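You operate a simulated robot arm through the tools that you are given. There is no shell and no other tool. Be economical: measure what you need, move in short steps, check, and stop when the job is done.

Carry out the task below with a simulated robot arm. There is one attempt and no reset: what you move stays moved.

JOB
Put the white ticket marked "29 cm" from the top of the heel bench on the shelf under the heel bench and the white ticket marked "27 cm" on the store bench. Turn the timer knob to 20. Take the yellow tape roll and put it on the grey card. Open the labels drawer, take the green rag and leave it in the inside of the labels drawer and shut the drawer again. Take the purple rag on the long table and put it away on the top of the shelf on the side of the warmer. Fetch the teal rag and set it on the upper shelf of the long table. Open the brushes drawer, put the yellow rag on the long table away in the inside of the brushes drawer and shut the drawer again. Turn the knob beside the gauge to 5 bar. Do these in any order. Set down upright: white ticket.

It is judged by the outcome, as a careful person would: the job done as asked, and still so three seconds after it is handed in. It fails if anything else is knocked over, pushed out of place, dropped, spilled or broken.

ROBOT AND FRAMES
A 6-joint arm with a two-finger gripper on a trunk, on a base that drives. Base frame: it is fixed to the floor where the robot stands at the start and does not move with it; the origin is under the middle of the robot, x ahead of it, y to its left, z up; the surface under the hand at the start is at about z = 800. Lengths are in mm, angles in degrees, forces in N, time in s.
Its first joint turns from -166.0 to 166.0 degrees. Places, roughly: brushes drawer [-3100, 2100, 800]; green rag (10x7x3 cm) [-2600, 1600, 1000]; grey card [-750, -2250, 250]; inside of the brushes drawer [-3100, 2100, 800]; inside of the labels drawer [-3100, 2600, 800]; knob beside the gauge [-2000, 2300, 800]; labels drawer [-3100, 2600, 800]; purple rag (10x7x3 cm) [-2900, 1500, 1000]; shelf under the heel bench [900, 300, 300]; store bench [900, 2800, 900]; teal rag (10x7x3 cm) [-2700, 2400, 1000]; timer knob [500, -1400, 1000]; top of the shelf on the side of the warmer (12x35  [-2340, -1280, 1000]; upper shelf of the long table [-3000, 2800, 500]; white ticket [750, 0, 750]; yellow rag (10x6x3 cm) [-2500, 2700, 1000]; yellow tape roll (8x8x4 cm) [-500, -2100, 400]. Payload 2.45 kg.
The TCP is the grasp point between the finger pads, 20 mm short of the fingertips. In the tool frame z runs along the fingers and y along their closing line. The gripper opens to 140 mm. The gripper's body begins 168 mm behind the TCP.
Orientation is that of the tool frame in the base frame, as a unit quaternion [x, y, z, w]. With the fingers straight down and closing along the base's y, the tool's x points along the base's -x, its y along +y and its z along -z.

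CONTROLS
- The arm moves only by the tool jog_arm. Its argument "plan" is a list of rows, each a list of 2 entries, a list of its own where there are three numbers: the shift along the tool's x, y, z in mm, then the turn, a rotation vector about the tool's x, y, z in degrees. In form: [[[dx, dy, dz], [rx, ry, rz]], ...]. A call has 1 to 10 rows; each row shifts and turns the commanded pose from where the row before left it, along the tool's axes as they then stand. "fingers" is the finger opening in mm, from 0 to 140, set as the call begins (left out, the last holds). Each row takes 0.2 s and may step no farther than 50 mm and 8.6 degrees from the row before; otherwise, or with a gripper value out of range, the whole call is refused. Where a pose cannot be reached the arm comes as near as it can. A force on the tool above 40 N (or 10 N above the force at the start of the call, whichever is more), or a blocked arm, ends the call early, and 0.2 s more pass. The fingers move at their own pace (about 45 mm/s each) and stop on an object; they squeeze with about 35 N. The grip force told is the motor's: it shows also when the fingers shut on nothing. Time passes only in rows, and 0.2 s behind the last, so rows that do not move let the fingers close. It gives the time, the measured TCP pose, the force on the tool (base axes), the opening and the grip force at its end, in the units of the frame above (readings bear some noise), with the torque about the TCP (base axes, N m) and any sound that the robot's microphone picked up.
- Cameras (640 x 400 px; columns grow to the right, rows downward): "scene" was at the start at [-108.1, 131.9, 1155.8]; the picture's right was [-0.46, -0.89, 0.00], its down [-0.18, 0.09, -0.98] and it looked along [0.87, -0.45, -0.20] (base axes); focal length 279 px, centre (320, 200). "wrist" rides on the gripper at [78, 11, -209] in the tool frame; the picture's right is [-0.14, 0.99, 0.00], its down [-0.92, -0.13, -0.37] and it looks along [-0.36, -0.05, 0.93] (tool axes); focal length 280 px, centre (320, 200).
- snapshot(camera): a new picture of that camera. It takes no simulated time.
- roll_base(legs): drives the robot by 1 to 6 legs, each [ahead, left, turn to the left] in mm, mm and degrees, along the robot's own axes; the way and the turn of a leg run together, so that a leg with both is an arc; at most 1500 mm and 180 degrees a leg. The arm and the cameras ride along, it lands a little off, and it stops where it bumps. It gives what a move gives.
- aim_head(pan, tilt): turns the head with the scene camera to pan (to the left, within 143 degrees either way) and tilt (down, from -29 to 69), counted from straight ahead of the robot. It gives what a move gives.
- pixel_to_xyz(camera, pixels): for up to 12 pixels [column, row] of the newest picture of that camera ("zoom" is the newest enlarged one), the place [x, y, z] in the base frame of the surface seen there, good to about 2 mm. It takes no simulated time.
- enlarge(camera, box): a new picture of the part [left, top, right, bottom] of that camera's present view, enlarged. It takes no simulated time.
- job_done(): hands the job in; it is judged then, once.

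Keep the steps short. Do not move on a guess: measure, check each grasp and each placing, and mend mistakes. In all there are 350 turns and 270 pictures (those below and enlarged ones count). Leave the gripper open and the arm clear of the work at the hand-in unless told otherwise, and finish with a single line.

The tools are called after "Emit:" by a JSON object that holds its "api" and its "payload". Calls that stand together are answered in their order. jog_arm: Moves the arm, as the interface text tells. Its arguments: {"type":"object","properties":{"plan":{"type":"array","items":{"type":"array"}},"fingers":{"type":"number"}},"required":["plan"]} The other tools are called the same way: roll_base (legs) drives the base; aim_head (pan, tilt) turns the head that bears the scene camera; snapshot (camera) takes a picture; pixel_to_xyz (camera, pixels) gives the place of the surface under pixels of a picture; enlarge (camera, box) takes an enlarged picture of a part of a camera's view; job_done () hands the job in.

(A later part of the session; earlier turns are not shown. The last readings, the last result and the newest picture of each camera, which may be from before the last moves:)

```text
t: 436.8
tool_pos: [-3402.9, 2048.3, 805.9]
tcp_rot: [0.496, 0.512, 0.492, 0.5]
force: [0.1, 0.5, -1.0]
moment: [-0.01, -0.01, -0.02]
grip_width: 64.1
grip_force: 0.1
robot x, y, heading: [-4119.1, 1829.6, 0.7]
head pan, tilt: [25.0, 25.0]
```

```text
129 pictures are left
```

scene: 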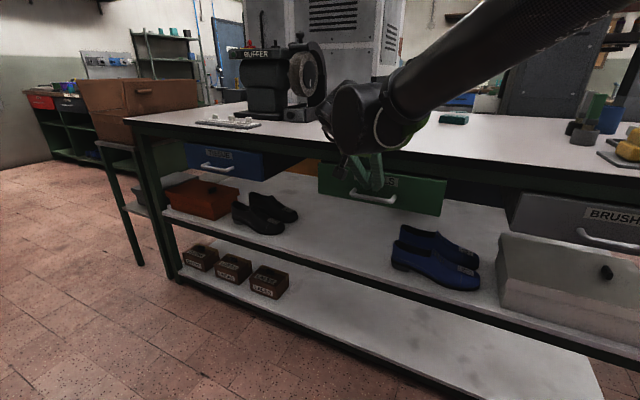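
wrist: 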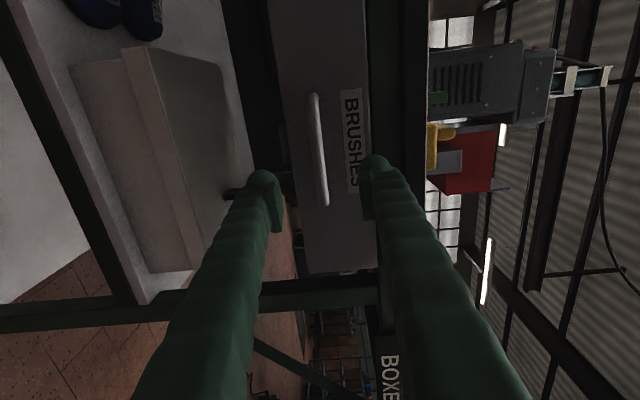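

Emit:
{"api": "pixel_to_xyz", "payload": {"camera": "wrist", "pixels": [[317, 145], [313, 100], [323, 195], [335, 150], [205, 170]]}}

Emit:
{"api": "jog_arm", "payload": {"plan": [[[6, -2, 40], [0, 0, 0]], [[0, 0, 40], [0, 0, 0]], [[0, 0, 22], [0, 0, 0]], [[0, 0, 0], [0, 0, 0]]]}}

```text
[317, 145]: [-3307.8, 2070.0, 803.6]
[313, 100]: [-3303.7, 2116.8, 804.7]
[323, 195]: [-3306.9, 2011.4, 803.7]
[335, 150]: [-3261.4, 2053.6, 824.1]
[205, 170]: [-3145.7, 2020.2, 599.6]
```

```text
t: 437.8
tool_pos: [-3301.3, 2051.4, 800.4]
tcp_rot: [0.496, 0.511, 0.492, 0.501]
force: [0.7, -0.1, 0.2]
moment: [-0.04, 0.0, -0.01]
grip_width: 64.2
grip_force: 0.0
robot x, y, heading: [-4120.6, 1823.7, 0.9]
head pan, tilt: [25.0, 25.0]
```

Emit:
{"api": "jog_arm", "payload": {"plan": [[[8, 2.8, 0], [0, 0, 0]], [[0, 0, 0], [0, 0, 0]]]}}

Emit:
{"api": "jog_arm", "payload": {"plan": [[[0, 0, 0], [0, 0, 0]], [[0, 0, 0], [0, 0, 0]], [[0, 0, 0], [0, 0, 0]], [[0, 0, 0], [0, 0, 0]], [[0, 0, 0], [0, 0, 0]]], "fingers": 0}}

Emit:
{"api": "jog_arm", "payload": {"plan": [[[0, 0, -8], [0, 0, 0]], [[0, 0, -12], [0, 0, 0]], [[0, 0, -12], [0, 0, 0]], [[0, 0, -12], [0, 0, 0]], [[0, 0, -12], [0, 0, 0]], [[0, 0, -12], [0, 0, 0]], [[0, 0, -12], [0, 0, 0]], [[0, 0, -12], [0, 0, 0]], [[0, 0, -12], [0, 0, 0]]]}}

```text
t: 438.4
tool_pos: [-3300.8, 2059.0, 802.0]
tcp_rot: [0.496, 0.511, 0.493, 0.5]
force: [-0.3, -0.1, 0.8]
moment: [-0.01, 0.04, -0.02]
grip_width: 64.2
grip_force: 0.0
robot x, y, heading: [-4118.7, 1822.3, 0.8]
head pan, tilt: [25.0, 25.0]
```

```text
t: 439.6
tool_pos: [-3301.5, 2059.5, 802.8]
tcp_rot: [0.496, 0.51, 0.492, 0.501]
force: [1.9, 2.2, 30.6]
moment: [1.08, -0.1, -0.07]
grip_width: 10.1
grip_force: 37.1
robot x, y, heading: [-4120.6, 1827.1, 0.9]
head pan, tilt: [25.0, 25.0]
```

```text
t: 441.5
tool_pos: [-3395.3, 2060.2, 803.8]
tcp_rot: [0.498, 0.511, 0.491, 0.5]
force: [-2.3, -1.0, -23.5]
moment: [1.22, 0.04, 0.2]
grip_width: 9.9
grip_force: 37.2
robot x, y, heading: [-4121.5, 1819.8, 1.1]
head pan, tilt: [25.0, 25.0]
stopped in row 9: the force on the tool passed its limit at 42 N (the readings are from after the stop); the commanded pose is now the measured one
```

Emit:
{"api": "jog_arm", "payload": {"plan": [[[0, -0.8, -8], [0, 0, 0]], [[0, 0, -12], [0, 0, 0]], [[0, 0, -12], [0, 0, 0]], [[0, 0, -12], [0, 0, 0]], [[0, 0, -12], [0, 0, 0]], [[0, 0, -12], [0, 0, 0]], [[0, 0, -12], [0, 0, 0]], [[0, 0, -12], [0, 0, 0]]]}}

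Emit:
{"api": "jog_arm", "payload": {"plan": [[[0, -0.3, -8], [0, 0, 0]], [[0, 0, -12], [0, 0, 0]], [[0, 0, -12], [0, 0, 0]], [[0, 0, -12], [0, 0, 0]], [[0, 0, -12], [0, 0, 0]], [[0, 0, -12], [0, 0, 0]]]}}

```text
t: 443.3
tool_pos: [-3487.3, 2060.3, 803.1]
tcp_rot: [0.496, 0.511, 0.492, 0.5]
force: [0.0, 0.5, -23.3]
moment: [1.23, 0.06, 0.16]
grip_width: 10.1
grip_force: 37.3
robot x, y, heading: [-4122.4, 1825.4, 0.9]
head pan, tilt: [25.0, 25.0]
```

```text
t: 444.2
tool_pos: [-3522.9, 2059.2, 803.9]
tcp_rot: [0.498, 0.51, 0.492, 0.499]
force: [-1.8, -1.1, -22.0]
moment: [1.24, 0.02, 0.22]
grip_width: 9.5
grip_force: 37.3
robot x, y, heading: [-4117.9, 1821.5, 0.8]
head pan, tilt: [25.0, 25.0]
stopped in row 4: the force on the tool passed its limit at 42 N (the readings are from after the stop); the commanded pose is now the measured one
```

BRUSHES drawer is open ~220 mm. Release and retract; then check the base's footprint.

Emit:
{"api": "jog_arm", "payload": {"plan": [[[0, 0, 0], [0, 0, 0]], [[0, 0, 0], [0, 0, 0]], [[0, 0, 0], [0, 0, 0]], [[0, 0, -40], [0, 0, 0]], [[0, 0, -40], [0, 0, 0]], [[0, 48, 0], [0, 0, 0]], [[0, 48, 0], [0, 0, 0]], [[0, 48, 0], [0, 0, 0]], [[0, 48, 0], [0, 0, 0]], [[0, 48, 0], [0, 0, 0]]], "fingers": 64}}

Emit:
{"api": "jog_arm", "payload": {"plan": [[[0, 30, 0], [0, 0, -8.5]], [[0, 30, 0], [0, 0, -8.5]], [[0, 0, 0], [0, 0, -8.5]], [[0, 0, 0], [0, 0, -8.5]], [[0, 0, 0], [0, 0, -8.5]], [[0, 0, 0], [0, 0, -8.5]], [[0, 0, 0], [0, 0, -8.5]], [[0, 0, 0], [0, 0, -8.5]], [[0, 0, 0], [0, 0, -8.5]], [[0, 0, 0], [0, 0, -8.5]]], "fingers": 110}}

Emit:
{"api": "aim_head", "payload": {"pan": 10, "tilt": 60}}

Emit:
{"api": "snapshot", "payload": {"camera": "scene"}}

```text
t: 446.4
tool_pos: [-3597.2, 2064.4, 1047.3]
tcp_rot: [0.498, 0.509, 0.492, 0.501]
force: [-0.5, -0.4, 0.1]
moment: [0.0, 0.03, -0.04]
grip_width: 64.1
grip_force: 0.0
robot x, y, heading: [-4117.1, 1823.0, 0.7]
head pan, tilt: [25.0, 25.0]
```

```text
t: 448.6
tool_pos: [-3598.1, 2071.0, 1104.9]
tcp_rot: [0.021, 0.713, 0.023, 0.701]
force: [0.3, -0.9, -0.1]
moment: [0.02, 0.01, 0.0]
grip_width: 110.0
grip_force: 0.0
robot x, y, heading: [-4117.4, 1823.2, 0.6]
head pan, tilt: [25.0, 25.0]
```

```text
t: 449.6
tool_pos: [-3596.4, 2068.7, 1104.5]
tcp_rot: [0.023, 0.713, 0.025, 0.701]
force: [-1.3, -0.7, 0.0]
moment: [-0.01, -0.01, -0.02]
grip_width: 110.1
grip_force: 0.1
robot x, y, heading: [-4121.6, 1827.7, 0.7]
head pan, tilt: [10.0, 60.0]
```

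```text
128 pictures are left
```

scene: 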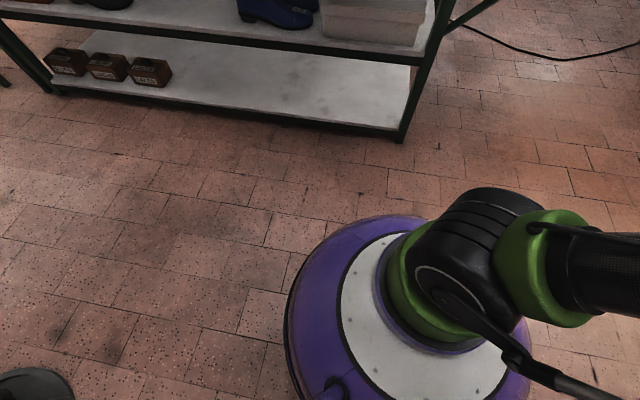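

Emit:
{"api": "pixel_to_xyz", "payload": {"camera": "scene", "pixels": [[370, 222], [290, 310], [320, 245], [300, 290], [340, 300], [430, 215], [400, 135], [470, 200]]}}

```text
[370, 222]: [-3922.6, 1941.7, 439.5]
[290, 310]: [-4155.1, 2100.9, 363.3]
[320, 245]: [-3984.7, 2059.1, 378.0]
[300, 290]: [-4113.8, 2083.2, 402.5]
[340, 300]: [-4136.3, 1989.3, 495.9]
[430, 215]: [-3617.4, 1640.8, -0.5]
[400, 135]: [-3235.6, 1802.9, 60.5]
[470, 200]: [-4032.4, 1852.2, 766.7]
```

Base radius ≈280, so base x ≤ -3540. Set the tilt to 60° and centre the arm before driving to the teal rag.

Emit:
{"api": "jog_arm", "payload": {"plan": [[[-40, -25, 0], [0, 0, -3.5]], [[-40, -25, 0], [0, 7.5, 0]], [[0, -45, 0], [0, 7.5, 0]], [[0, -45, 0], [0, 7.5, 0]], [[0, -45, 0], [0, 7.5, 0]], [[0, 0, 25], [0, 0, 0]], [[0, 0, 25], [0, 0, 0]]], "fingers": 130}}

Emit:
{"api": "roll_base", "payload": {"legs": [[0, 730, 0]]}}

Emit:
{"api": "roll_base", "payload": {"legs": [[480, 0, 0]]}}

Emit:
{"api": "snapshot", "payload": {"camera": "wrist"}}

```text
t: 451.2
tool_pos: [-3555.4, 1881.7, 1154.5]
tcp_rot: [0.0, 0.87, 0.003, 0.493]
force: [-0.3, 0.1, -0.3]
moment: [0.03, 0.0, 0.0]
grip_width: 129.9
grip_force: 0.1
robot x, y, heading: [-4117.1, 1825.4, 0.7]
head pan, tilt: [10.0, 60.0]
```

```text
t: 455.2
tool_pos: [-3567.8, 2629.7, 1154.2]
tcp_rot: [-0.004, 0.87, 0.006, 0.493]
force: [0.5, -0.3, 0.0]
moment: [0.0, 0.01, 0.0]
grip_width: 130.2
grip_force: 0.0
robot x, y, heading: [-4131.5, 2571.3, 1.3]
head pan, tilt: [10.0, 60.0]
```

```text
t: 458.1
tool_pos: [-3070.5, 2636.4, 1155.1]
tcp_rot: [-0.003, 0.87, 0.005, 0.493]
force: [-0.1, 0.0, 0.2]
moment: [-0.05, 0.02, -0.02]
grip_width: 130.1
grip_force: 0.1
robot x, y, heading: [-3637.1, 2577.7, 1.1]
head pan, tilt: [10.0, 60.0]
```

```text
127 pictures are left
```

wrist: 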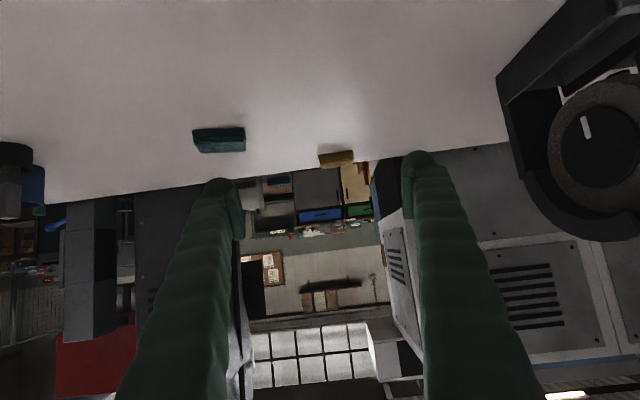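

Emit:
{"api": "enlarge", "payload": {"camera": "wrist", "box": [180, 100, 380, 200]}}

Emit:
{"api": "pixel_to_xyz", "payload": {"camera": "zoom", "pixels": [[60, 145], [205, 140], [55, 190], [190, 185], [130, 160], [455, 165], [555, 168], [505, 175], [455, 205], [560, 190], [130, 135]]}}

```text
3.20 times, centred on (280, 150) of wrist
```

zoom: 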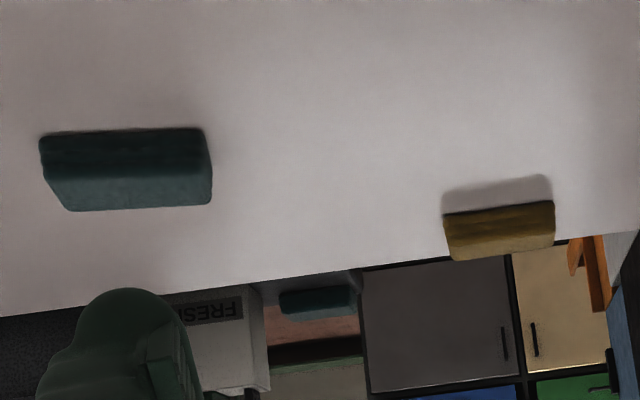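

```text
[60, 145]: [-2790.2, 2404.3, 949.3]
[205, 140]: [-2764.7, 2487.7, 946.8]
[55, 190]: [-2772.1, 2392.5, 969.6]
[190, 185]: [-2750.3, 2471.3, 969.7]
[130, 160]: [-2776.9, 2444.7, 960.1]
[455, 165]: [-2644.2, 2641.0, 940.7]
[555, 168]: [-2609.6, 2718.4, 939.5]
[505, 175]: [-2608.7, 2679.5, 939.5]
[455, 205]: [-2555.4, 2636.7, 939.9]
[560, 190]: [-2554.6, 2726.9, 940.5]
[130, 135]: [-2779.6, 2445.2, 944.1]
```

Teal rag centre ≈(-2746,2435), long axis ~15.6° off y. Turn the base so the hand squares up with it.

Emit:
{"api": "roll_base", "payload": {"legs": [[0, 0, -16.7]]}}

```text
t: 459.5
tool_pos: [-3078.2, 2466.8, 1154.7]
tcp_rot: [0.128, 0.861, -0.069, 0.488]
force: [0.0, -0.8, -0.7]
moment: [-0.02, -0.01, 0.02]
grip_width: 130.3
grip_force: 0.0
robot x, y, heading: [-3637.5, 2579.0, -16.6]
head pan, tilt: [10.0, 60.0]
```

Emit:
{"api": "jog_arm", "payload": {"plan": [[[-1.4, 12.9, 45.6], [0, 0, 0]], [[-1.4, 12.9, 45.6], [0, 0, 0]], [[-1.4, 12.9, 45.6], [0, 0, 0]], [[-1.4, 12.9, 45.6], [0, 0, 0]], [[-1.4, 12.9, 45.6], [0, 0, 0]], [[0, 0, 0], [0, 0, 0]]], "fingers": 138}}

Emit:
{"api": "snapshot", "payload": {"camera": "wrist"}}

```text
t: 460.9
tool_pos: [-2867.8, 2474.7, 1045.4]
tcp_rot: [0.127, 0.861, -0.069, 0.488]
force: [-0.1, 0.5, -0.4]
moment: [-0.02, 0.02, 0.0]
grip_width: 137.7
grip_force: 0.2
robot x, y, heading: [-3637.1, 2574.5, -16.4]
head pan, tilt: [10.0, 60.0]
```

```text
125 pictures are left
```

wrist: 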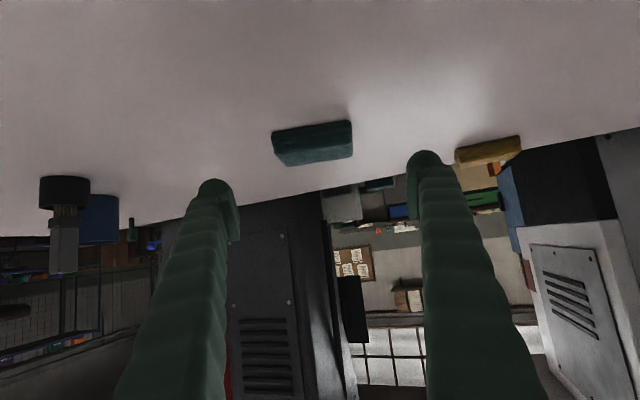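

Emit:
{"api": "pixel_to_xyz", "payload": {"camera": "wrist", "pixels": [[277, 145], [350, 138], [275, 133], [350, 122], [310, 150], [290, 163], [350, 155], [457, 155], [518, 142], [462, 163], [520, 150]]}}

```text
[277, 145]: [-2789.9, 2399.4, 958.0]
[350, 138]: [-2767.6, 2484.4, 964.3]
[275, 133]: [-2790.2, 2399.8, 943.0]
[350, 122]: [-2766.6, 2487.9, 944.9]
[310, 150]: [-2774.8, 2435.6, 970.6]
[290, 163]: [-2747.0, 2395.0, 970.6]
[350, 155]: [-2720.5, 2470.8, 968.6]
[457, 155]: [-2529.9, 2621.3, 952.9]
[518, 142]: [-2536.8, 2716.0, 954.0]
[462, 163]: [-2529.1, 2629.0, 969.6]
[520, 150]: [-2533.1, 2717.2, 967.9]
```

Emit:
{"api": "jog_arm", "payload": {"plan": [[[0.3, -0.9, 37.6], [0, 0, 0]], [[0.3, -0.9, 37.6], [0, 0, 0]], [[0.3, -0.9, 37.6], [0, 0, 0]], [[0.3, -0.9, 36.5], [0, 0, 0]], [[0, 0, 0], [0, 0, 0]]]}}

Emit:
{"api": "jog_arm", "payload": {"plan": [[[0, 0, 0], [0, 0, 0]], [[0, 0, 0], [0, 0, 0]], [[0, 0, 0], [0, 0, 0]], [[0, 0, 0], [0, 0, 0]], [[0, 0, 0], [0, 0, 0]]], "fingers": 75}}

Emit:
{"api": "snapshot", "payload": {"camera": "wrist"}}

```text
t: 462.1
tool_pos: [-2748.5, 2438.0, 965.6]
tcp_rot: [0.127, 0.861, -0.069, 0.487]
force: [0.7, -0.8, 0.0]
moment: [-0.01, 0.0, 0.0]
grip_width: 138.2
grip_force: 0.0
robot x, y, heading: [-3637.3, 2576.6, -16.0]
head pan, tilt: [10.0, 60.0]
```

```text
t: 463.3
tool_pos: [-2748.1, 2437.5, 965.6]
tcp_rot: [0.128, 0.861, -0.07, 0.488]
force: [-0.7, -0.8, 0.7]
moment: [0.0, -0.01, -0.02]
grip_width: 110.3
grip_force: 35.0
robot x, y, heading: [-3636.0, 2579.2, -16.0]
head pan, tilt: [10.0, 60.0]
```

```text
124 pictures are left
```

wrist: 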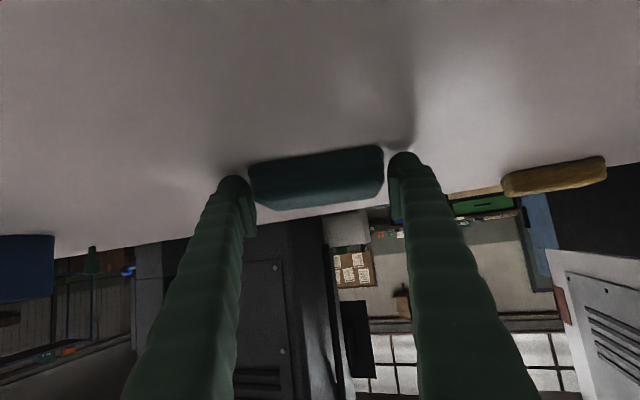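

Gripped (110 mm, 35 N). Lift and check.

Emit:
{"api": "jog_arm", "payload": {"plan": [[[-20, 0, -12], [0, 0, 0]], [[-33, 0, -20], [0, 0, 0]], [[-40, 0, -24], [0, 0, 0]], [[0, 0, 0], [0, 0, 0]]]}}

Emit:
{"api": "snapshot", "payload": {"camera": "wrist"}}

```text
t: 464.3
tool_pos: [-2747.0, 2434.6, 1078.3]
tcp_rot: [0.129, 0.86, -0.071, 0.488]
force: [0.9, -0.2, -0.9]
moment: [0.02, 0.0, -0.02]
grip_width: 110.2
grip_force: 34.9
robot x, y, heading: [-3637.6, 2577.3, -16.2]
head pan, tilt: [10.0, 60.0]
```

```text
123 pictures are left
```

wrist: 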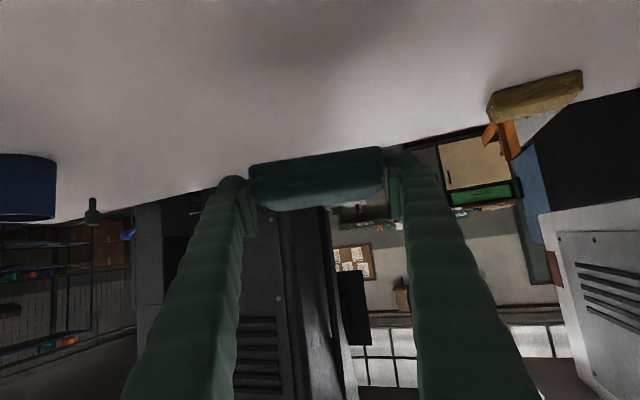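

Held. Move back out of the table and to a spot in front of the upper shelf.

Emit:
{"api": "roll_base", "payload": {"legs": [[-480, -140, 0], [0, 0, 16.2], [0, -110, 0]]}}

Emit:
{"api": "aim_head", "payload": {"pan": 8, "tilt": 30}}

Emit:
{"api": "snapshot", "payload": {"camera": "scene"}}

```text
t: 469.0
tool_pos: [-3241.9, 2589.8, 1077.6]
tcp_rot: [0.0, 0.87, 0.002, 0.493]
force: [-0.3, 0.7, -0.8]
moment: [-0.01, -0.01, -0.01]
grip_width: 110.0
grip_force: 35.1
robot x, y, heading: [-4132.5, 2465.7, 0.3]
head pan, tilt: [10.0, 60.0]
```

```text
t: 469.9
tool_pos: [-3240.6, 2590.2, 1078.4]
tcp_rot: [0.0, 0.87, 0.002, 0.493]
force: [-0.1, 0.1, -1.6]
moment: [-0.03, 0.01, -0.01]
grip_width: 110.3
grip_force: 34.7
robot x, y, heading: [-4132.9, 2471.9, 0.9]
head pan, tilt: [8.0, 30.0]
```

```text
122 pictures are left
```

scene: 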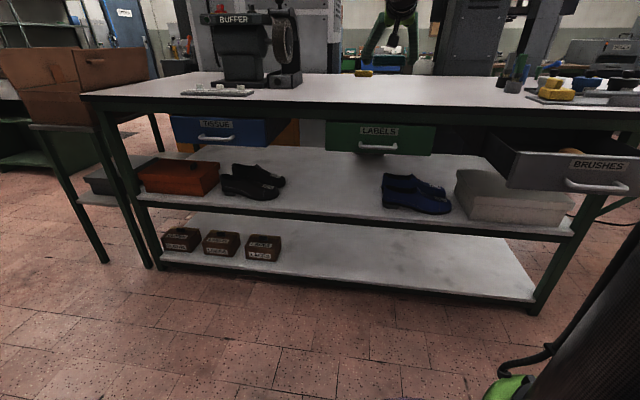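

Emit:
{"api": "pixel_to_xyz", "payload": {"camera": "scene", "pixels": [[285, 180], [275, 197], [383, 200], [385, 180], [330, 190], [330, 170], [330, 208], [335, 215], [380, 150], [345, 128], [310, 200], [360, 200]]}}

```text
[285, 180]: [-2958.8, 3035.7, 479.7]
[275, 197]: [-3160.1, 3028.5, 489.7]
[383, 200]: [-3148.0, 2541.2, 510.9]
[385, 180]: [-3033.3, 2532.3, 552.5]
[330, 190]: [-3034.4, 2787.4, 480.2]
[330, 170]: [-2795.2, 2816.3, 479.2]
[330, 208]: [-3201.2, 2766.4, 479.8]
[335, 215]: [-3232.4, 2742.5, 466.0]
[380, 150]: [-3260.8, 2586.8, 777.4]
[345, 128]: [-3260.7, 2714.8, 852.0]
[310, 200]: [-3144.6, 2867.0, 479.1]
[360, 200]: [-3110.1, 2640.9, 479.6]
```

Free shelf area: y 2560–3020. Position the base so the arm can descend in front of the table at y≈2720.

Emit:
{"api": "roll_base", "payload": {"legs": [[-150, -270, -0.9]]}}

Emit:
{"api": "jog_arm", "payload": {"plan": [[[0, 44, -4], [0, 0, 0]], [[0, 44, -4], [0, 0, 0]], [[0, 44, -4], [0, 0, 0]], [[0, 44, -4], [0, 0, 0]], [[0, 44, -4], [0, 0, 0]], [[0, 44, -4], [0, 0, 0]], [[0, 44, -4], [0, 0, 0]], [[0, 44, -4], [0, 0, 0]], [[0, 44, 0], [0, 0, 0]]]}}

```text
t: 472.0
tool_pos: [-3386.7, 2315.3, 1077.0]
tcp_rot: [0.008, 0.87, -0.002, 0.492]
force: [-0.2, 0.5, -0.5]
moment: [0.0, -0.02, 0.0]
grip_width: 109.9
grip_force: 35.2
robot x, y, heading: [-4281.5, 2208.1, -0.3]
head pan, tilt: [8.0, 30.0]
```

```text
t: 474.0
tool_pos: [-3410.3, 2712.2, 1094.5]
tcp_rot: [0.007, 0.87, -0.001, 0.493]
force: [0.9, 0.0, 0.0]
moment: [0.07, 0.05, 0.07]
grip_width: 109.8
grip_force: 34.8
robot x, y, heading: [-4278.5, 2207.2, -0.2]
head pan, tilt: [8.0, 30.0]
```

Emit:
{"api": "jog_arm", "payload": {"plan": [[[41, 0, 24.6], [0, 0, 0]], [[41, 0, 24.6], [0, 0, 0]], [[41, 0, 24.6], [0, 0, 0]], [[41, 0, 24.6], [0, 0, 0]], [[41, 0, 24.6], [0, 0, 0]], [[41, 0, 24.6], [0, 0, 0]], [[41, 0, 24.6], [0, 0, 0]], [[41, 0, 24.6], [0, 0, 0]], [[41, 0, 24.6], [0, 0, 0]], [[41, 0, 24.6], [0, 0, 0]]]}}

Emit:
{"api": "jog_arm", "payload": {"plan": [[[30, 0, 18], [0, 0, 0]], [[26, 0, 15.6], [0, 0, 0]], [[0, 0, 0], [0, 0, 0]]]}}

Emit:
{"api": "snapshot", "payload": {"camera": "wrist"}}

```text
t: 476.2
tool_pos: [-3409.1, 2714.0, 614.9]
tcp_rot: [0.007, 0.87, -0.002, 0.493]
force: [-0.5, 0.6, -0.3]
moment: [0.02, -0.04, -0.01]
grip_width: 109.8
grip_force: 35.2
robot x, y, heading: [-4280.5, 2208.1, -0.3]
head pan, tilt: [8.0, 30.0]
```

```text
t: 477.0
tool_pos: [-3408.6, 2714.1, 549.4]
tcp_rot: [0.006, 0.87, -0.001, 0.492]
force: [0.0, -0.2, 0.2]
moment: [0.0, 0.02, -0.01]
grip_width: 109.8
grip_force: 35.0
robot x, y, heading: [-4276.2, 2208.6, -0.2]
head pan, tilt: [8.0, 30.0]
```

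```text
121 pictures are left
```

wrist: 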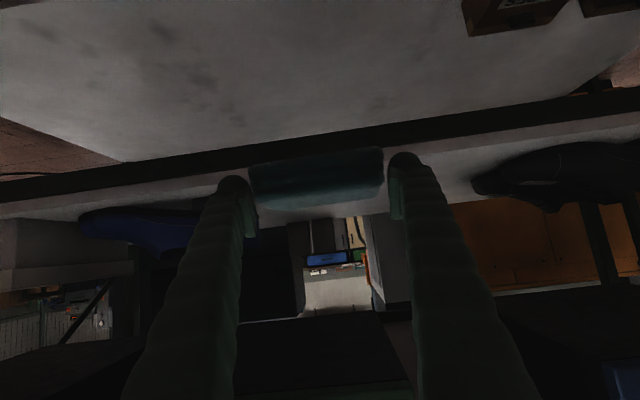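

Emit:
{"api": "roll_base", "payload": {"legs": [[150, 0, 0]]}}

Emit:
{"api": "roll_base", "payload": {"legs": [[140, 0, 0]]}}

Emit:
{"api": "snapshot", "payload": {"camera": "wrist"}}

Emit:
{"api": "snapshot", "payload": {"camera": "scene"}}

```text
t: 478.4
tool_pos: [-3258.4, 2710.7, 550.2]
tcp_rot: [0.008, 0.87, -0.002, 0.492]
force: [-0.5, -0.4, -0.1]
moment: [0.0, 0.04, 0.02]
grip_width: 109.9
grip_force: 35.1
robot x, y, heading: [-4134.0, 2205.1, -0.5]
head pan, tilt: [8.0, 30.0]
```

```text
t: 479.7
tool_pos: [-3126.6, 2712.5, 549.2]
tcp_rot: [0.005, 0.87, 0.0, 0.493]
force: [0.4, 0.4, 0.0]
moment: [-0.01, 0.01, 0.02]
grip_width: 110.0
grip_force: 35.3
robot x, y, heading: [-4001.5, 2209.7, -0.2]
head pan, tilt: [8.0, 30.0]
```

```text
120 pictures are left
```

wrist: 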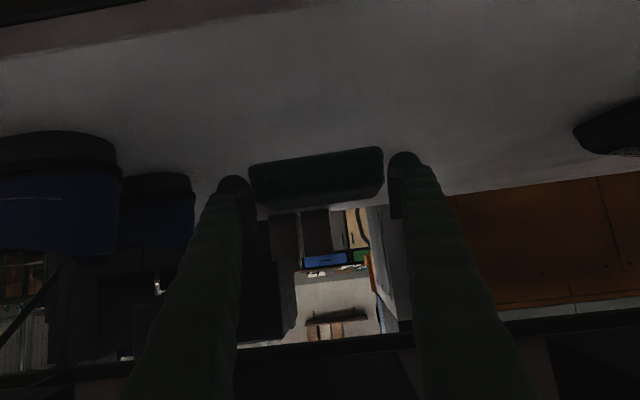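

```text
119 pictures are left
```

scene: 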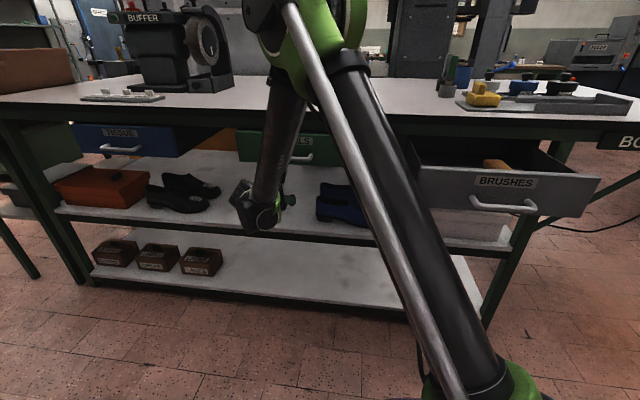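

Emit:
{"api": "jog_arm", "payload": {"plan": [[[12, 0, 7.2], [0, 0, 0]], [[12, 0, 7.2], [0, 0, 0]], [[7, 0, 4.2], [0, 0, 0]], [[2.5, 0, 1.5], [0, 0, 0]]]}}

```text
t: 480.7
tool_pos: [-3127.3, 2714.9, 511.3]
tcp_rot: [0.006, 0.871, -0.001, 0.491]
force: [0.2, 0.8, 1.0]
moment: [-0.04, 0.01, 0.01]
grip_width: 110.2
grip_force: 35.0
robot x, y, heading: [-3998.3, 2204.7, -0.4]
head pan, tilt: [8.0, 30.0]
```

Emit:
{"api": "jog_arm", "payload": {"plan": [[[1.7, 0, 1], [0, 0, 0]], [[1.7, 0, 1], [0, 0, 0]], [[1, 0, 0.6], [0, 0, 0]], [[1, 0, 0.6], [0, 0, 0]]]}}

```text
t: 481.7
tool_pos: [-3127.5, 2714.5, 505.6]
tcp_rot: [0.006, 0.87, -0.001, 0.494]
force: [-0.5, 0.0, 7.4]
moment: [0.33, -0.15, 0.02]
grip_width: 109.6
grip_force: 35.1
robot x, y, heading: [-3997.5, 2203.7, -0.3]
head pan, tilt: [8.0, 30.0]
```

Contact (7 N). Release and back out.

Emit:
{"api": "jog_arm", "payload": {"plan": [[[0, 0, 0], [0, 0, 0]], [[0, 0, 0], [0, 0, 0]], [[0, 0, 0], [0, 0, 0]], [[0, 0, -25], [0, 0, 0]], [[0, 0, -35], [0, 0, 0]], [[0, 0, -35], [0, 0, 0]]], "fingers": 138}}

Emit:
{"api": "snapshot", "payload": {"camera": "wrist"}}

```text
t: 483.1
tool_pos: [-3207.3, 2711.9, 552.4]
tcp_rot: [0.006, 0.87, -0.001, 0.494]
force: [0.2, -0.8, 0.4]
moment: [0.0, 0.01, 0.02]
grip_width: 138.2
grip_force: 0.1
robot x, y, heading: [-3998.7, 2208.3, -0.0]
head pan, tilt: [8.0, 30.0]
```

```text
118 pictures are left
```

wrist: 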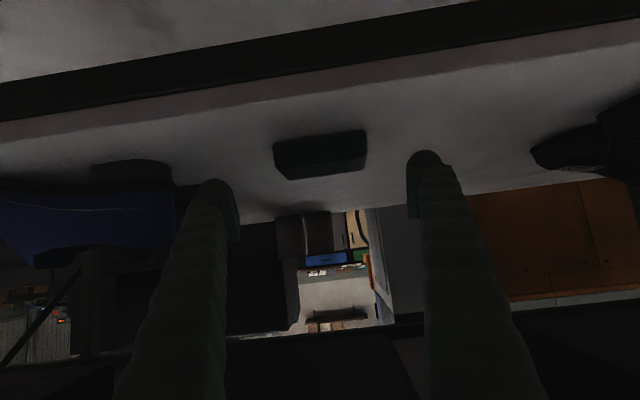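

Teal rag is on the upper shelf. Back out, raise the arm.

Emit:
{"api": "roll_base", "payload": {"legs": [[-240, 0, 0]]}}

Emit:
{"api": "jog_arm", "payload": {"plan": [[[-41, 0, -24.6], [0, 0, 0]], [[-41, 0, -24.6], [0, 0, 0]], [[-41, 0, -24.6], [0, 0, 0]], [[-41, 0, -24.6], [0, 0, 0]], [[-41, 0, -24.6], [0, 0, 0]], [[-41, 0, -24.6], [0, 0, 0]], [[-41, 0, -24.6], [0, 0, 0]], [[-41, 0, -24.6], [0, 0, 0]], [[-41, 0, -24.6], [0, 0, 0]], [[-41, 0, -24.6], [0, 0, 0]]], "fingers": 110}}

Emit:
{"api": "jog_arm", "payload": {"plan": [[[-41, -30, -10], [0, 0, 0]], [[-41, -30, -10], [0, 0, 0]], [[0, -45, 0], [0, 0, 0]], [[0, -45, 0], [0, 0, 0]], [[0, -45, 0], [0, 0, 0]], [[0, -45, 0], [0, 0, 0]], [[0, -45, 0], [0, 0, 0]], [[0, -45, 0], [0, 0, 0]]]}}

```text
t: 484.9
tool_pos: [-3454.0, 2715.9, 552.7]
tcp_rot: [0.004, 0.87, 0.0, 0.493]
force: [-0.9, 0.5, -0.1]
moment: [0.0, -0.02, 0.0]
grip_width: 138.2
grip_force: 0.0
robot x, y, heading: [-4241.2, 2207.5, -0.1]
head pan, tilt: [8.0, 30.0]
```

```text
t: 487.1
tool_pos: [-3453.2, 2711.2, 1032.7]
tcp_rot: [0.006, 0.87, -0.001, 0.493]
force: [0.3, 0.7, -0.5]
moment: [-0.05, 0.01, -0.04]
grip_width: 110.1
grip_force: 0.2
robot x, y, heading: [-4240.1, 2208.2, -0.2]
head pan, tilt: [8.0, 30.0]
```

```text
refused: row 1 steps farther than a row can; nothing moved
```

Emit:
{"api": "jog_arm", "payload": {"plan": [[[-30, -30, -15], [0, 0, 0]], [[-30, -30, -15], [0, 0, 0]], [[0, -47, 0], [0, 0, 0]], [[0, -47, 0], [0, 0, 0]], [[0, -47, 0], [0, 0, 0]], [[0, -47, 0], [0, 0, 0]], [[0, -47, 0], [0, 0, 0]], [[0, -47, 0], [0, 0, 0]], [[0, -47, 0], [0, 0, 0]], [[0, -47, 0], [0, 0, 0]]], "fingers": 138}}

Emit:
{"api": "roll_base", "payload": {"legs": [[400, 0, 0], [0, 410, 0]]}}

Emit:
{"api": "roll_base", "payload": {"legs": [[230, 0, 4]]}}

Emit:
{"api": "snapshot", "payload": {"camera": "wrist"}}

```text
t: 489.3
tool_pos: [-3451.9, 2280.0, 1097.4]
tcp_rot: [0.007, 0.87, -0.004, 0.494]
force: [-0.2, 0.0, -0.1]
moment: [0.0, -0.01, 0.01]
grip_width: 138.2
grip_force: 0.1
robot x, y, heading: [-4242.9, 2208.3, -0.0]
head pan, tilt: [8.0, 30.0]
```

```text
t: 493.8
tool_pos: [-3073.6, 2691.9, 1097.2]
tcp_rot: [0.004, 0.87, -0.002, 0.493]
force: [-1.4, 0.4, 0.0]
moment: [0.03, 0.0, 0.0]
grip_width: 138.2
grip_force: 0.1
robot x, y, heading: [-3861.3, 2614.5, 0.3]
head pan, tilt: [8.0, 30.0]
```

```text
t: 495.5
tool_pos: [-2853.6, 2757.6, 1096.7]
tcp_rot: [-0.026, 0.869, 0.015, 0.494]
force: [0.1, -0.3, -0.9]
moment: [0.0, 0.02, -0.02]
grip_width: 138.2
grip_force: 0.1
robot x, y, heading: [-3634.2, 2625.0, 4.4]
head pan, tilt: [8.0, 30.0]
```

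```text
117 pictures are left
```

wrist: 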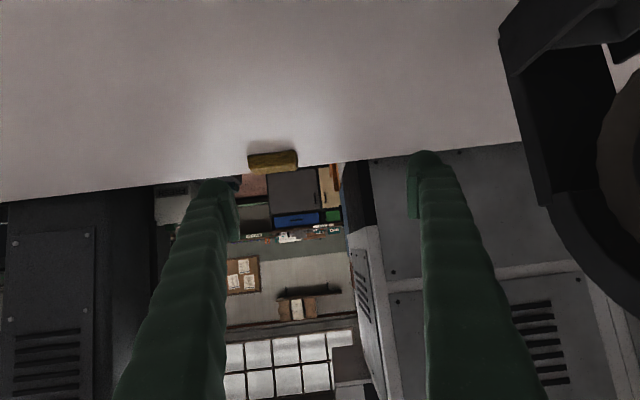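

Emit:
{"api": "roll_base", "payload": {"legs": [[78, -20, 0]]}}

Emit:
{"api": "jog_arm", "payload": {"plan": [[[0, -40, 0], [0, 0, 0]], [[0, -40, 0], [0, 0, 0]], [[-8.3, 0, 48], [0, 0, 0]], [[-8.3, 0, 48], [0, 0, 0]], [[-8.3, 0, 48], [0, 0, 0]], [[0, 0, 0], [0, 0, 0]]]}}

Emit:
{"api": "snapshot", "payload": {"camera": "wrist"}}

```text
t: 496.6
tool_pos: [-2775.6, 2742.3, 1095.9]
tcp_rot: [-0.027, 0.869, 0.015, 0.493]
force: [-0.5, 0.0, -0.4]
moment: [0.0, 0.01, 0.0]
grip_width: 137.8
grip_force: 0.3
robot x, y, heading: [-3558.5, 2606.6, 4.4]
head pan, tilt: [8.0, 30.0]
```

```text
t: 498.0
tool_pos: [-2647.7, 2754.4, 1044.9]
tcp_rot: [-0.023, 0.869, 0.008, 0.495]
force: [-0.1, -0.1, -0.6]
moment: [0.01, -0.01, 0.01]
grip_width: 138.0
grip_force: 0.1
out of reach, approached as far as the arm can: row 1, 2, 3, 4, 5
robot x, y, heading: [-3557.6, 2609.0, 4.9]
head pan, tilt: [8.0, 30.0]
```

```text
116 pictures are left
```

wrist: 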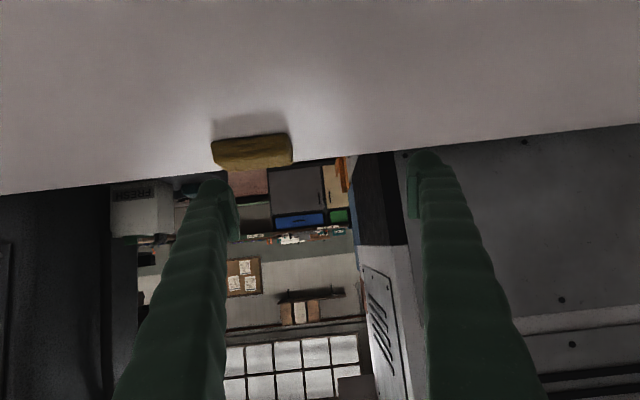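

The arm resists moving sideways here; shift the base right 85 mm instead.

Emit:
{"api": "roll_base", "payload": {"legs": [[8, -88, 0]]}}

Emit:
{"api": "snapshot", "payload": {"camera": "wrist"}}

Emit:
{"api": "pixel_to_xyz", "payload": {"camera": "wrist", "pixels": [[290, 150], [340, 145], [315, 160], [300, 135], [330, 150]]}}

```text
t: 499.1
tool_pos: [-2634.8, 2667.9, 1044.6]
tcp_rot: [-0.023, 0.868, 0.008, 0.496]
force: [0.4, -0.1, 0.1]
moment: [-0.02, 0.01, -0.04]
grip_width: 138.2
grip_force: 0.1
robot x, y, heading: [-3543.2, 2517.3, 4.6]
head pan, tilt: [8.0, 30.0]
```

```text
115 pictures are left
```

wrist: 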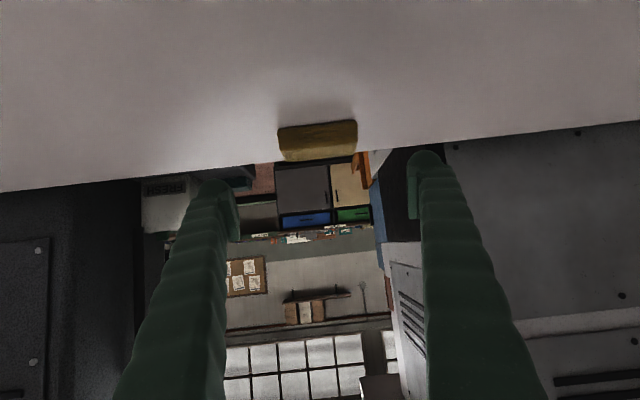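

```text
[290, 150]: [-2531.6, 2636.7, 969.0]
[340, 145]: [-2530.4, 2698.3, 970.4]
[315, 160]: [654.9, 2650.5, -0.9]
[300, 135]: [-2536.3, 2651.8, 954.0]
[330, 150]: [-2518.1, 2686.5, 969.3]
```

Emit:
{"api": "jog_arm", "payload": {"plan": [[[0.5, -1, 37.5], [0, 0, 0]], [[0.5, -1, 37.5], [0, 0, 0]], [[0.5, -1, 37.5], [0, 0, 0]], [[0.5, -1, 36], [0, 0, 0]], [[0, 0, 0], [0, 0, 0]]]}}

Emit:
{"api": "snapshot", "payload": {"camera": "wrist"}}

```text
t: 500.3
tool_pos: [-2509.8, 2678.3, 968.3]
tcp_rot: [-0.019, 0.867, 0.002, 0.498]
force: [-0.4, -0.4, -0.2]
moment: [-0.02, 0.03, 0.01]
grip_width: 137.9
grip_force: 0.1
out of reach, approached as far as the arm can: row 3, 4
robot x, y, heading: [-3540.5, 2524.9, 4.4]
head pan, tilt: [8.0, 30.0]
```

```text
114 pictures are left
```

wrist: 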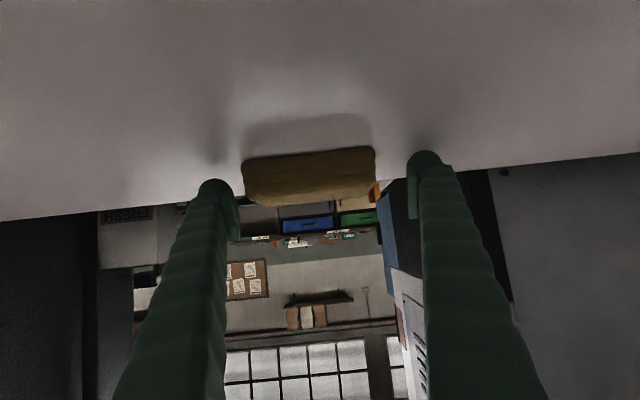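

Emit:
{"api": "jog_arm", "payload": {"plan": [[[0, 0, 0], [0, 0, 0]], [[0, 0, 0], [0, 0, 0]], [[0, 0, 0], [0, 0, 0]], [[0, 0, 0], [0, 0, 0]], [[0, 0, 0], [0, 0, 0]]], "fingers": 75}}

Emit:
{"api": "jog_arm", "payload": {"plan": [[[-20, 0, -12], [0, 0, 0]], [[-33, 0, -20], [0, 0, 0]], [[0, 0, 0], [0, 0, 0]]]}}

Emit:
{"api": "snapshot", "payload": {"camera": "wrist"}}

```text
t: 501.5
tool_pos: [-2508.8, 2678.4, 968.5]
tcp_rot: [-0.02, 0.868, 0.003, 0.497]
force: [-0.2, -0.7, 0.0]
moment: [-0.01, 0.03, -0.03]
grip_width: 106.7
grip_force: 34.5
robot x, y, heading: [-3547.1, 2521.8, 4.4]
head pan, tilt: [8.0, 30.0]
```

```text
t: 502.3
tool_pos: [-2509.8, 2680.1, 1031.3]
tcp_rot: [-0.02, 0.868, 0.004, 0.497]
force: [0.3, -0.6, -0.8]
moment: [0.01, -0.01, 0.03]
grip_width: 106.8
grip_force: 34.9
robot x, y, heading: [-3539.2, 2516.5, 4.4]
head pan, tilt: [8.0, 30.0]
```

```text
113 pictures are left
```

wrist: 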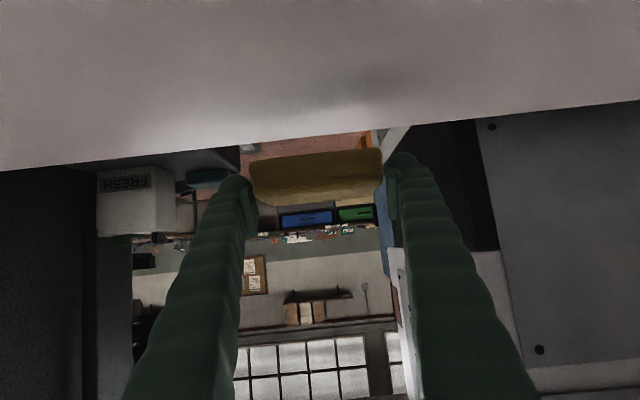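

Held. Back off and set it down near the west edge to re-grasp it more steeply for the drawer.

Emit:
{"api": "roll_base", "payload": {"legs": [[-480, -60, -4]]}}

Emit:
{"api": "jog_arm", "payload": {"plan": [[[20, 0, 12], [0, 0, 0]], [[20, 0, 12], [0, 0, 0]], [[8, 0, 4.8], [0, 0, 0]], [[2, 0, 1.2], [0, 0, 0]]]}}

```text
t: 505.1
tool_pos: [-2976.9, 2535.3, 1030.7]
tcp_rot: [0.005, 0.867, -0.01, 0.497]
force: [0.1, 0.1, -0.5]
moment: [0.06, -0.01, -0.02]
grip_width: 106.3
grip_force: 34.7
robot x, y, heading: [-4018.1, 2443.9, 0.9]
head pan, tilt: [8.0, 30.0]
```

```text
t: 506.1
tool_pos: [-2976.3, 2533.7, 971.5]
tcp_rot: [0.007, 0.868, -0.012, 0.497]
force: [0.1, -0.5, -1.4]
moment: [0.01, 0.01, 0.01]
grip_width: 106.2
grip_force: 35.1
robot x, y, heading: [-4017.7, 2437.9, 1.3]
head pan, tilt: [8.0, 30.0]
```

Emit:
{"api": "jog_arm", "payload": {"plan": [[[1.7, 0, 1], [0, 0, 0]], [[1.2, 0, 0.7], [0, 0, 0]], [[0.8, 0, 0.5], [0, 0, 0]]]}}

Emit:
{"api": "jog_arm", "payload": {"plan": [[[0, 0, 0], [0, 0, 0]], [[0, 0, 0], [0, 0, 0]], [[0, 0, -30], [0, 0, 0]], [[0, 0, -40], [0, 0, 0]], [[0, 0, -40], [0, 0, 0]], [[0, 0, -40], [0, 6, 0]], [[0, 0, 0], [0, 7, 0]], [[0, 0, 0], [0, 7, 0]]], "fingers": 138}}

Emit:
{"api": "snapshot", "payload": {"camera": "wrist"}}

```text
t: 506.9
tool_pos: [-2977.0, 2534.5, 969.0]
tcp_rot: [0.006, 0.868, -0.012, 0.497]
force: [-0.3, 0.6, 9.1]
moment: [-0.38, 0.01, 0.0]
grip_width: 106.1
grip_force: 34.9
robot x, y, heading: [-4016.5, 2438.2, 1.2]
head pan, tilt: [8.0, 30.0]
```

```text
t: 508.7
tool_pos: [-3112.4, 2569.5, 1045.2]
tcp_rot: [0.017, 0.937, -0.034, 0.346]
force: [-1.6, 0.6, 0.3]
moment: [0.02, -0.01, -0.02]
grip_width: 138.0
grip_force: 0.1
out of reach, approached as far as the arm can: row 7, 8
robot x, y, heading: [-4017.9, 2436.4, 1.1]
head pan, tilt: [8.0, 30.0]
```

```text
112 pictures are left
```

wrist: 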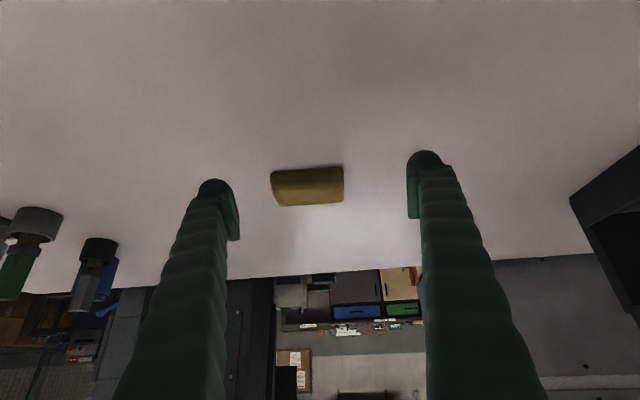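

Emit:
{"api": "roll_base", "payload": {"legs": [[170, -30, 0]]}}

Emit:
{"api": "snapshot", "payload": {"camera": "wrist"}}

Emit:
{"api": "pixel_to_xyz", "payload": {"camera": "wrist", "pixels": [[320, 180], [300, 180], [340, 180], [320, 160], [320, 200]]}}

```text
t: 510.2
tool_pos: [-2942.1, 2537.4, 1045.8]
tcp_rot: [0.019, 0.937, -0.035, 0.346]
force: [0.0, 0.4, 0.7]
moment: [0.02, 0.0, -0.02]
grip_width: 138.0
grip_force: 0.0
robot x, y, heading: [-3846.5, 2413.3, 0.7]
head pan, tilt: [8.0, 30.0]
```

```text
111 pictures are left
```

wrist: 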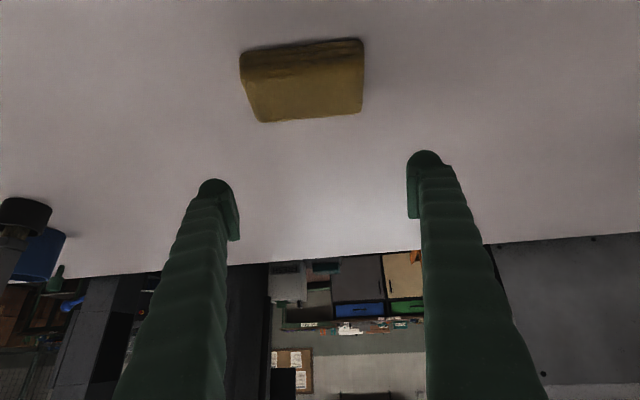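

```text
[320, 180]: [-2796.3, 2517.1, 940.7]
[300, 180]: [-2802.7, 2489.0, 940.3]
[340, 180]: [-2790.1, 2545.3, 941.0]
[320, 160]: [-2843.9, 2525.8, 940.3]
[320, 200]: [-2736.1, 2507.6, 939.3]
```

Emit:
{"api": "pixel_to_xyz", "payload": {"camera": "wrist", "pixels": [[245, 60], [360, 50], [260, 117], [360, 110], [303, 85], [243, 70], [362, 75]]}}

```text
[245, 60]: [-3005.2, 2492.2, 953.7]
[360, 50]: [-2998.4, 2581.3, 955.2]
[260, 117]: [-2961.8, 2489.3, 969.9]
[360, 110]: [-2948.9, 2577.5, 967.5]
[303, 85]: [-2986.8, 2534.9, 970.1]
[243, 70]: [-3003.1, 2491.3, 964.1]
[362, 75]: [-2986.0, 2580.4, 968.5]
```

Emit:
{"api": "jog_arm", "payload": {"plan": [[[38.5, 0, -31], [0, 0, 0]], [[38.5, 0, -31], [0, 0, 0]], [[0, 0, 33], [0, 0, 0]], [[0, 0, 33], [0, 0, 0]], [[0, 0, 33], [0, 0, 0]], [[0, 0, 0], [0, 0, 0]]]}}

Emit:
{"api": "snapshot", "payload": {"camera": "wrist"}}

```text
t: 511.6
tool_pos: [-2977.3, 2532.9, 970.8]
tcp_rot: [0.019, 0.937, -0.035, 0.346]
force: [0.1, 0.0, 0.5]
moment: [0.02, 0.01, -0.01]
grip_width: 138.2
grip_force: 0.0
robot x, y, heading: [-3846.2, 2410.0, 0.5]
head pan, tilt: [8.0, 30.0]
```

```text
110 pictures are left
```

wrist: 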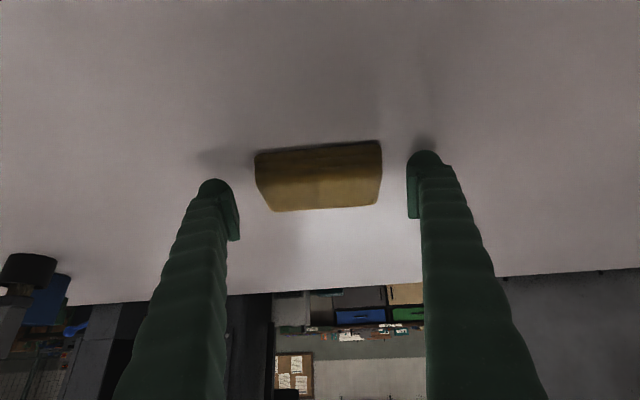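

Straddled. Down 3 mm, close and lift.

Emit:
{"api": "jog_arm", "payload": {"plan": [[[2, 0, 2.3], [0, 0, 0]], [[0, 0, 0], [0, 0, 0]], [[0, 0, 0], [0, 0, 0]], [[0, 0, 0], [0, 0, 0]], [[0, 0, 0], [0, 0, 0]], [[0, 0, 0], [0, 0, 0]]], "fingers": 75}}

Emit:
{"api": "jog_arm", "payload": {"plan": [[[-26, 0, -30], [0, 0, 0]], [[-26, 0, -30], [0, 0, 0]], [[-26, 0, -30], [0, 0, 0]], [[0, 0, 0], [0, 0, 0]]]}}

```text
t: 513.0
tool_pos: [-2977.5, 2535.2, 967.4]
tcp_rot: [0.019, 0.937, -0.036, 0.347]
force: [-0.5, -0.7, 0.6]
moment: [-0.05, 0.03, -0.01]
grip_width: 103.8
grip_force: 34.2
robot x, y, heading: [-3850.5, 2412.0, 0.5]
head pan, tilt: [8.0, 30.0]
```

```text
t: 514.0
tool_pos: [-2973.9, 2539.6, 1086.0]
tcp_rot: [0.019, 0.937, -0.036, 0.346]
force: [-0.4, 0.4, -0.5]
moment: [-0.02, -0.03, 0.01]
grip_width: 103.8
grip_force: 35.3
robot x, y, heading: [-3852.1, 2409.2, 0.7]
head pan, tilt: [8.0, 30.0]
```

Lifted. Drive to the open BRUSHES drawer and look inside.

Emit:
{"api": "roll_base", "payload": {"legs": [[-400, -250, 0], [0, -200, 0]]}}

Emit:
{"api": "snapshot", "payload": {"camera": "wrist"}}

```text
t: 518.0
tool_pos: [-3374.6, 2066.5, 1085.6]
tcp_rot: [0.024, 0.937, -0.038, 0.346]
force: [-0.8, 0.0, 0.1]
moment: [0.01, -0.02, -0.01]
grip_width: 103.5
grip_force: 35.2
robot x, y, heading: [-4250.1, 1948.1, 0.1]
head pan, tilt: [8.0, 30.0]
```

```text
109 pictures are left
```

wrist: 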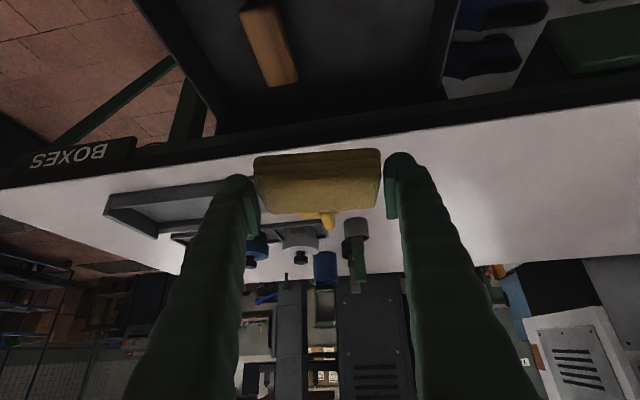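

Emit:
{"api": "pixel_to_xyz", "payload": {"camera": "wrist", "pixels": [[258, 15], [285, 80], [240, 30], [295, 70], [380, 50], [380, 90], [430, 50], [210, 70], [350, 20], [340, 90], [320, 5], [300, 100]]}}

```text
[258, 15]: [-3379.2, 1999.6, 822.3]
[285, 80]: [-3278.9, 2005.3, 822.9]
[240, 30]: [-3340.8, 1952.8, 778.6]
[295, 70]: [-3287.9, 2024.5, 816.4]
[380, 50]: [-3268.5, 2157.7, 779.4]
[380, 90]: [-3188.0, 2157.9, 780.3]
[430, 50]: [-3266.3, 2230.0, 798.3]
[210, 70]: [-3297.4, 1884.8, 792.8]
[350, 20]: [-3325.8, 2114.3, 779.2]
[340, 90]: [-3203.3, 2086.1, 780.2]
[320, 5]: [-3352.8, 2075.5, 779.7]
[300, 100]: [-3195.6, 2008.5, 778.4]
```

A brush lies at y 1975–2028; I'll place the rag at (-3365, 2132).

Emit:
{"api": "jog_arm", "payload": {"plan": [[[28.1, 15.8, 34.3], [0, 0, 0]], [[28.1, 15.8, 34.3], [0, 0, 0]], [[28.1, 15.8, 34.3], [0, 0, 0]], [[28.1, 15.8, 34.3], [0, 0, 0]], [[28.1, 15.8, 34.3], [0, 0, 0]], [[0, 0, 0], [0, 0, 0]]]}}

Emit:
{"api": "snapshot", "payload": {"camera": "wrist"}}

```text
t: 519.4
tool_pos: [-3368.6, 2135.6, 863.0]
tcp_rot: [0.024, 0.937, -0.037, 0.346]
force: [-0.3, 0.3, -0.2]
moment: [0.01, -0.03, -0.03]
grip_width: 103.5
grip_force: 35.3
robot x, y, heading: [-4252.8, 1953.9, -0.0]
head pan, tilt: [8.0, 30.0]
```

```text
108 pictures are left
```

wrist: 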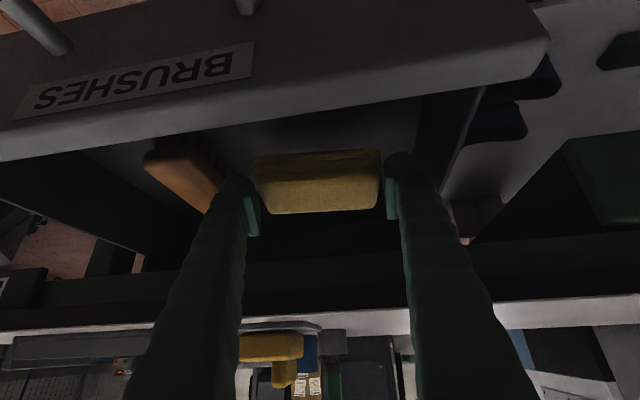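

Emit:
{"api": "jog_arm", "payload": {"plan": [[[11, 0.9, 12.8], [0, 0, 0]], [[11, 0.9, 12.8], [0, 0, 0]], [[8, 0.7, 9.3], [0, 0, 0]], [[3, 0.2, 3.5], [0, 0, 0]]]}}

Emit:
{"api": "jog_arm", "payload": {"plan": [[[1.3, 0, 1.5], [0, 0, 0]], [[1, 0, 1.1], [0, 0, 0]], [[0.7, 0, 0.8], [0, 0, 0]], [[0.7, 0, 0.8], [0, 0, 0]]]}}

```text
t: 520.4
tool_pos: [-3365.5, 2132.6, 810.6]
tcp_rot: [0.024, 0.937, -0.037, 0.346]
force: [0.1, -0.4, -0.9]
moment: [0.03, 0.01, 0.03]
grip_width: 103.5
grip_force: 34.8
robot x, y, heading: [-4248.7, 1949.7, -0.2]
head pan, tilt: [8.0, 30.0]
```

```text
t: 521.6
tool_pos: [-3364.4, 2133.6, 807.0]
tcp_rot: [0.024, 0.936, -0.037, 0.348]
force: [0.7, -0.5, 21.0]
moment: [-1.07, 0.45, 0.1]
grip_width: 102.9
grip_force: 34.9
robot x, y, heading: [-4250.0, 1953.1, -0.1]
head pan, tilt: [8.0, 30.0]
stopped in row 4: the force on the tool passed its limit at 41 N (the readings are from after the stop); the commanded pose is now the measured one
```

Contact. Open slightly and retreat.

Emit:
{"api": "jog_arm", "payload": {"plan": [[[0, 0, 0], [0, 0, 0]], [[0, 0, 0], [0, 0, 0]], [[-8, 0, -25], [0, 0, 0]], [[-15, 0, -40], [0, 0, 0]], [[-25, 0, -40], [0, 0, 0]], [[-25, 0, -40], [0, 0, 0]], [[-25, 0, -40], [0, 0, 0]]], "fingers": 122}}

Emit:
{"api": "snapshot", "payload": {"camera": "wrist"}}

```text
t: 523.2
tool_pos: [-3413.7, 2149.6, 1009.1]
tcp_rot: [0.024, 0.937, -0.038, 0.346]
force: [0.8, 0.9, -0.1]
moment: [0.0, 0.03, 0.01]
grip_width: 121.8
grip_force: 0.1
robot x, y, heading: [-4246.0, 1953.4, 0.1]
head pan, tilt: [8.0, 30.0]
```

```text
107 pictures are left
```

wrist: 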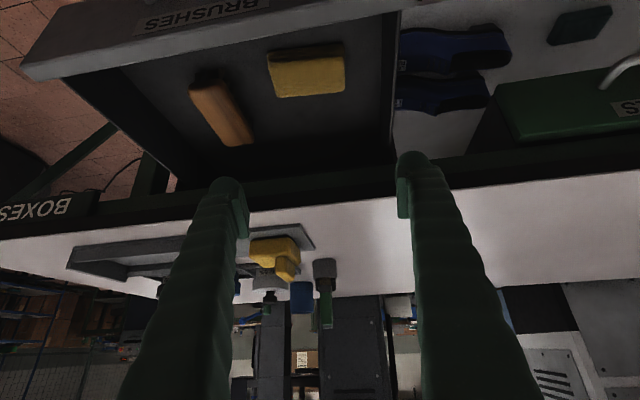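

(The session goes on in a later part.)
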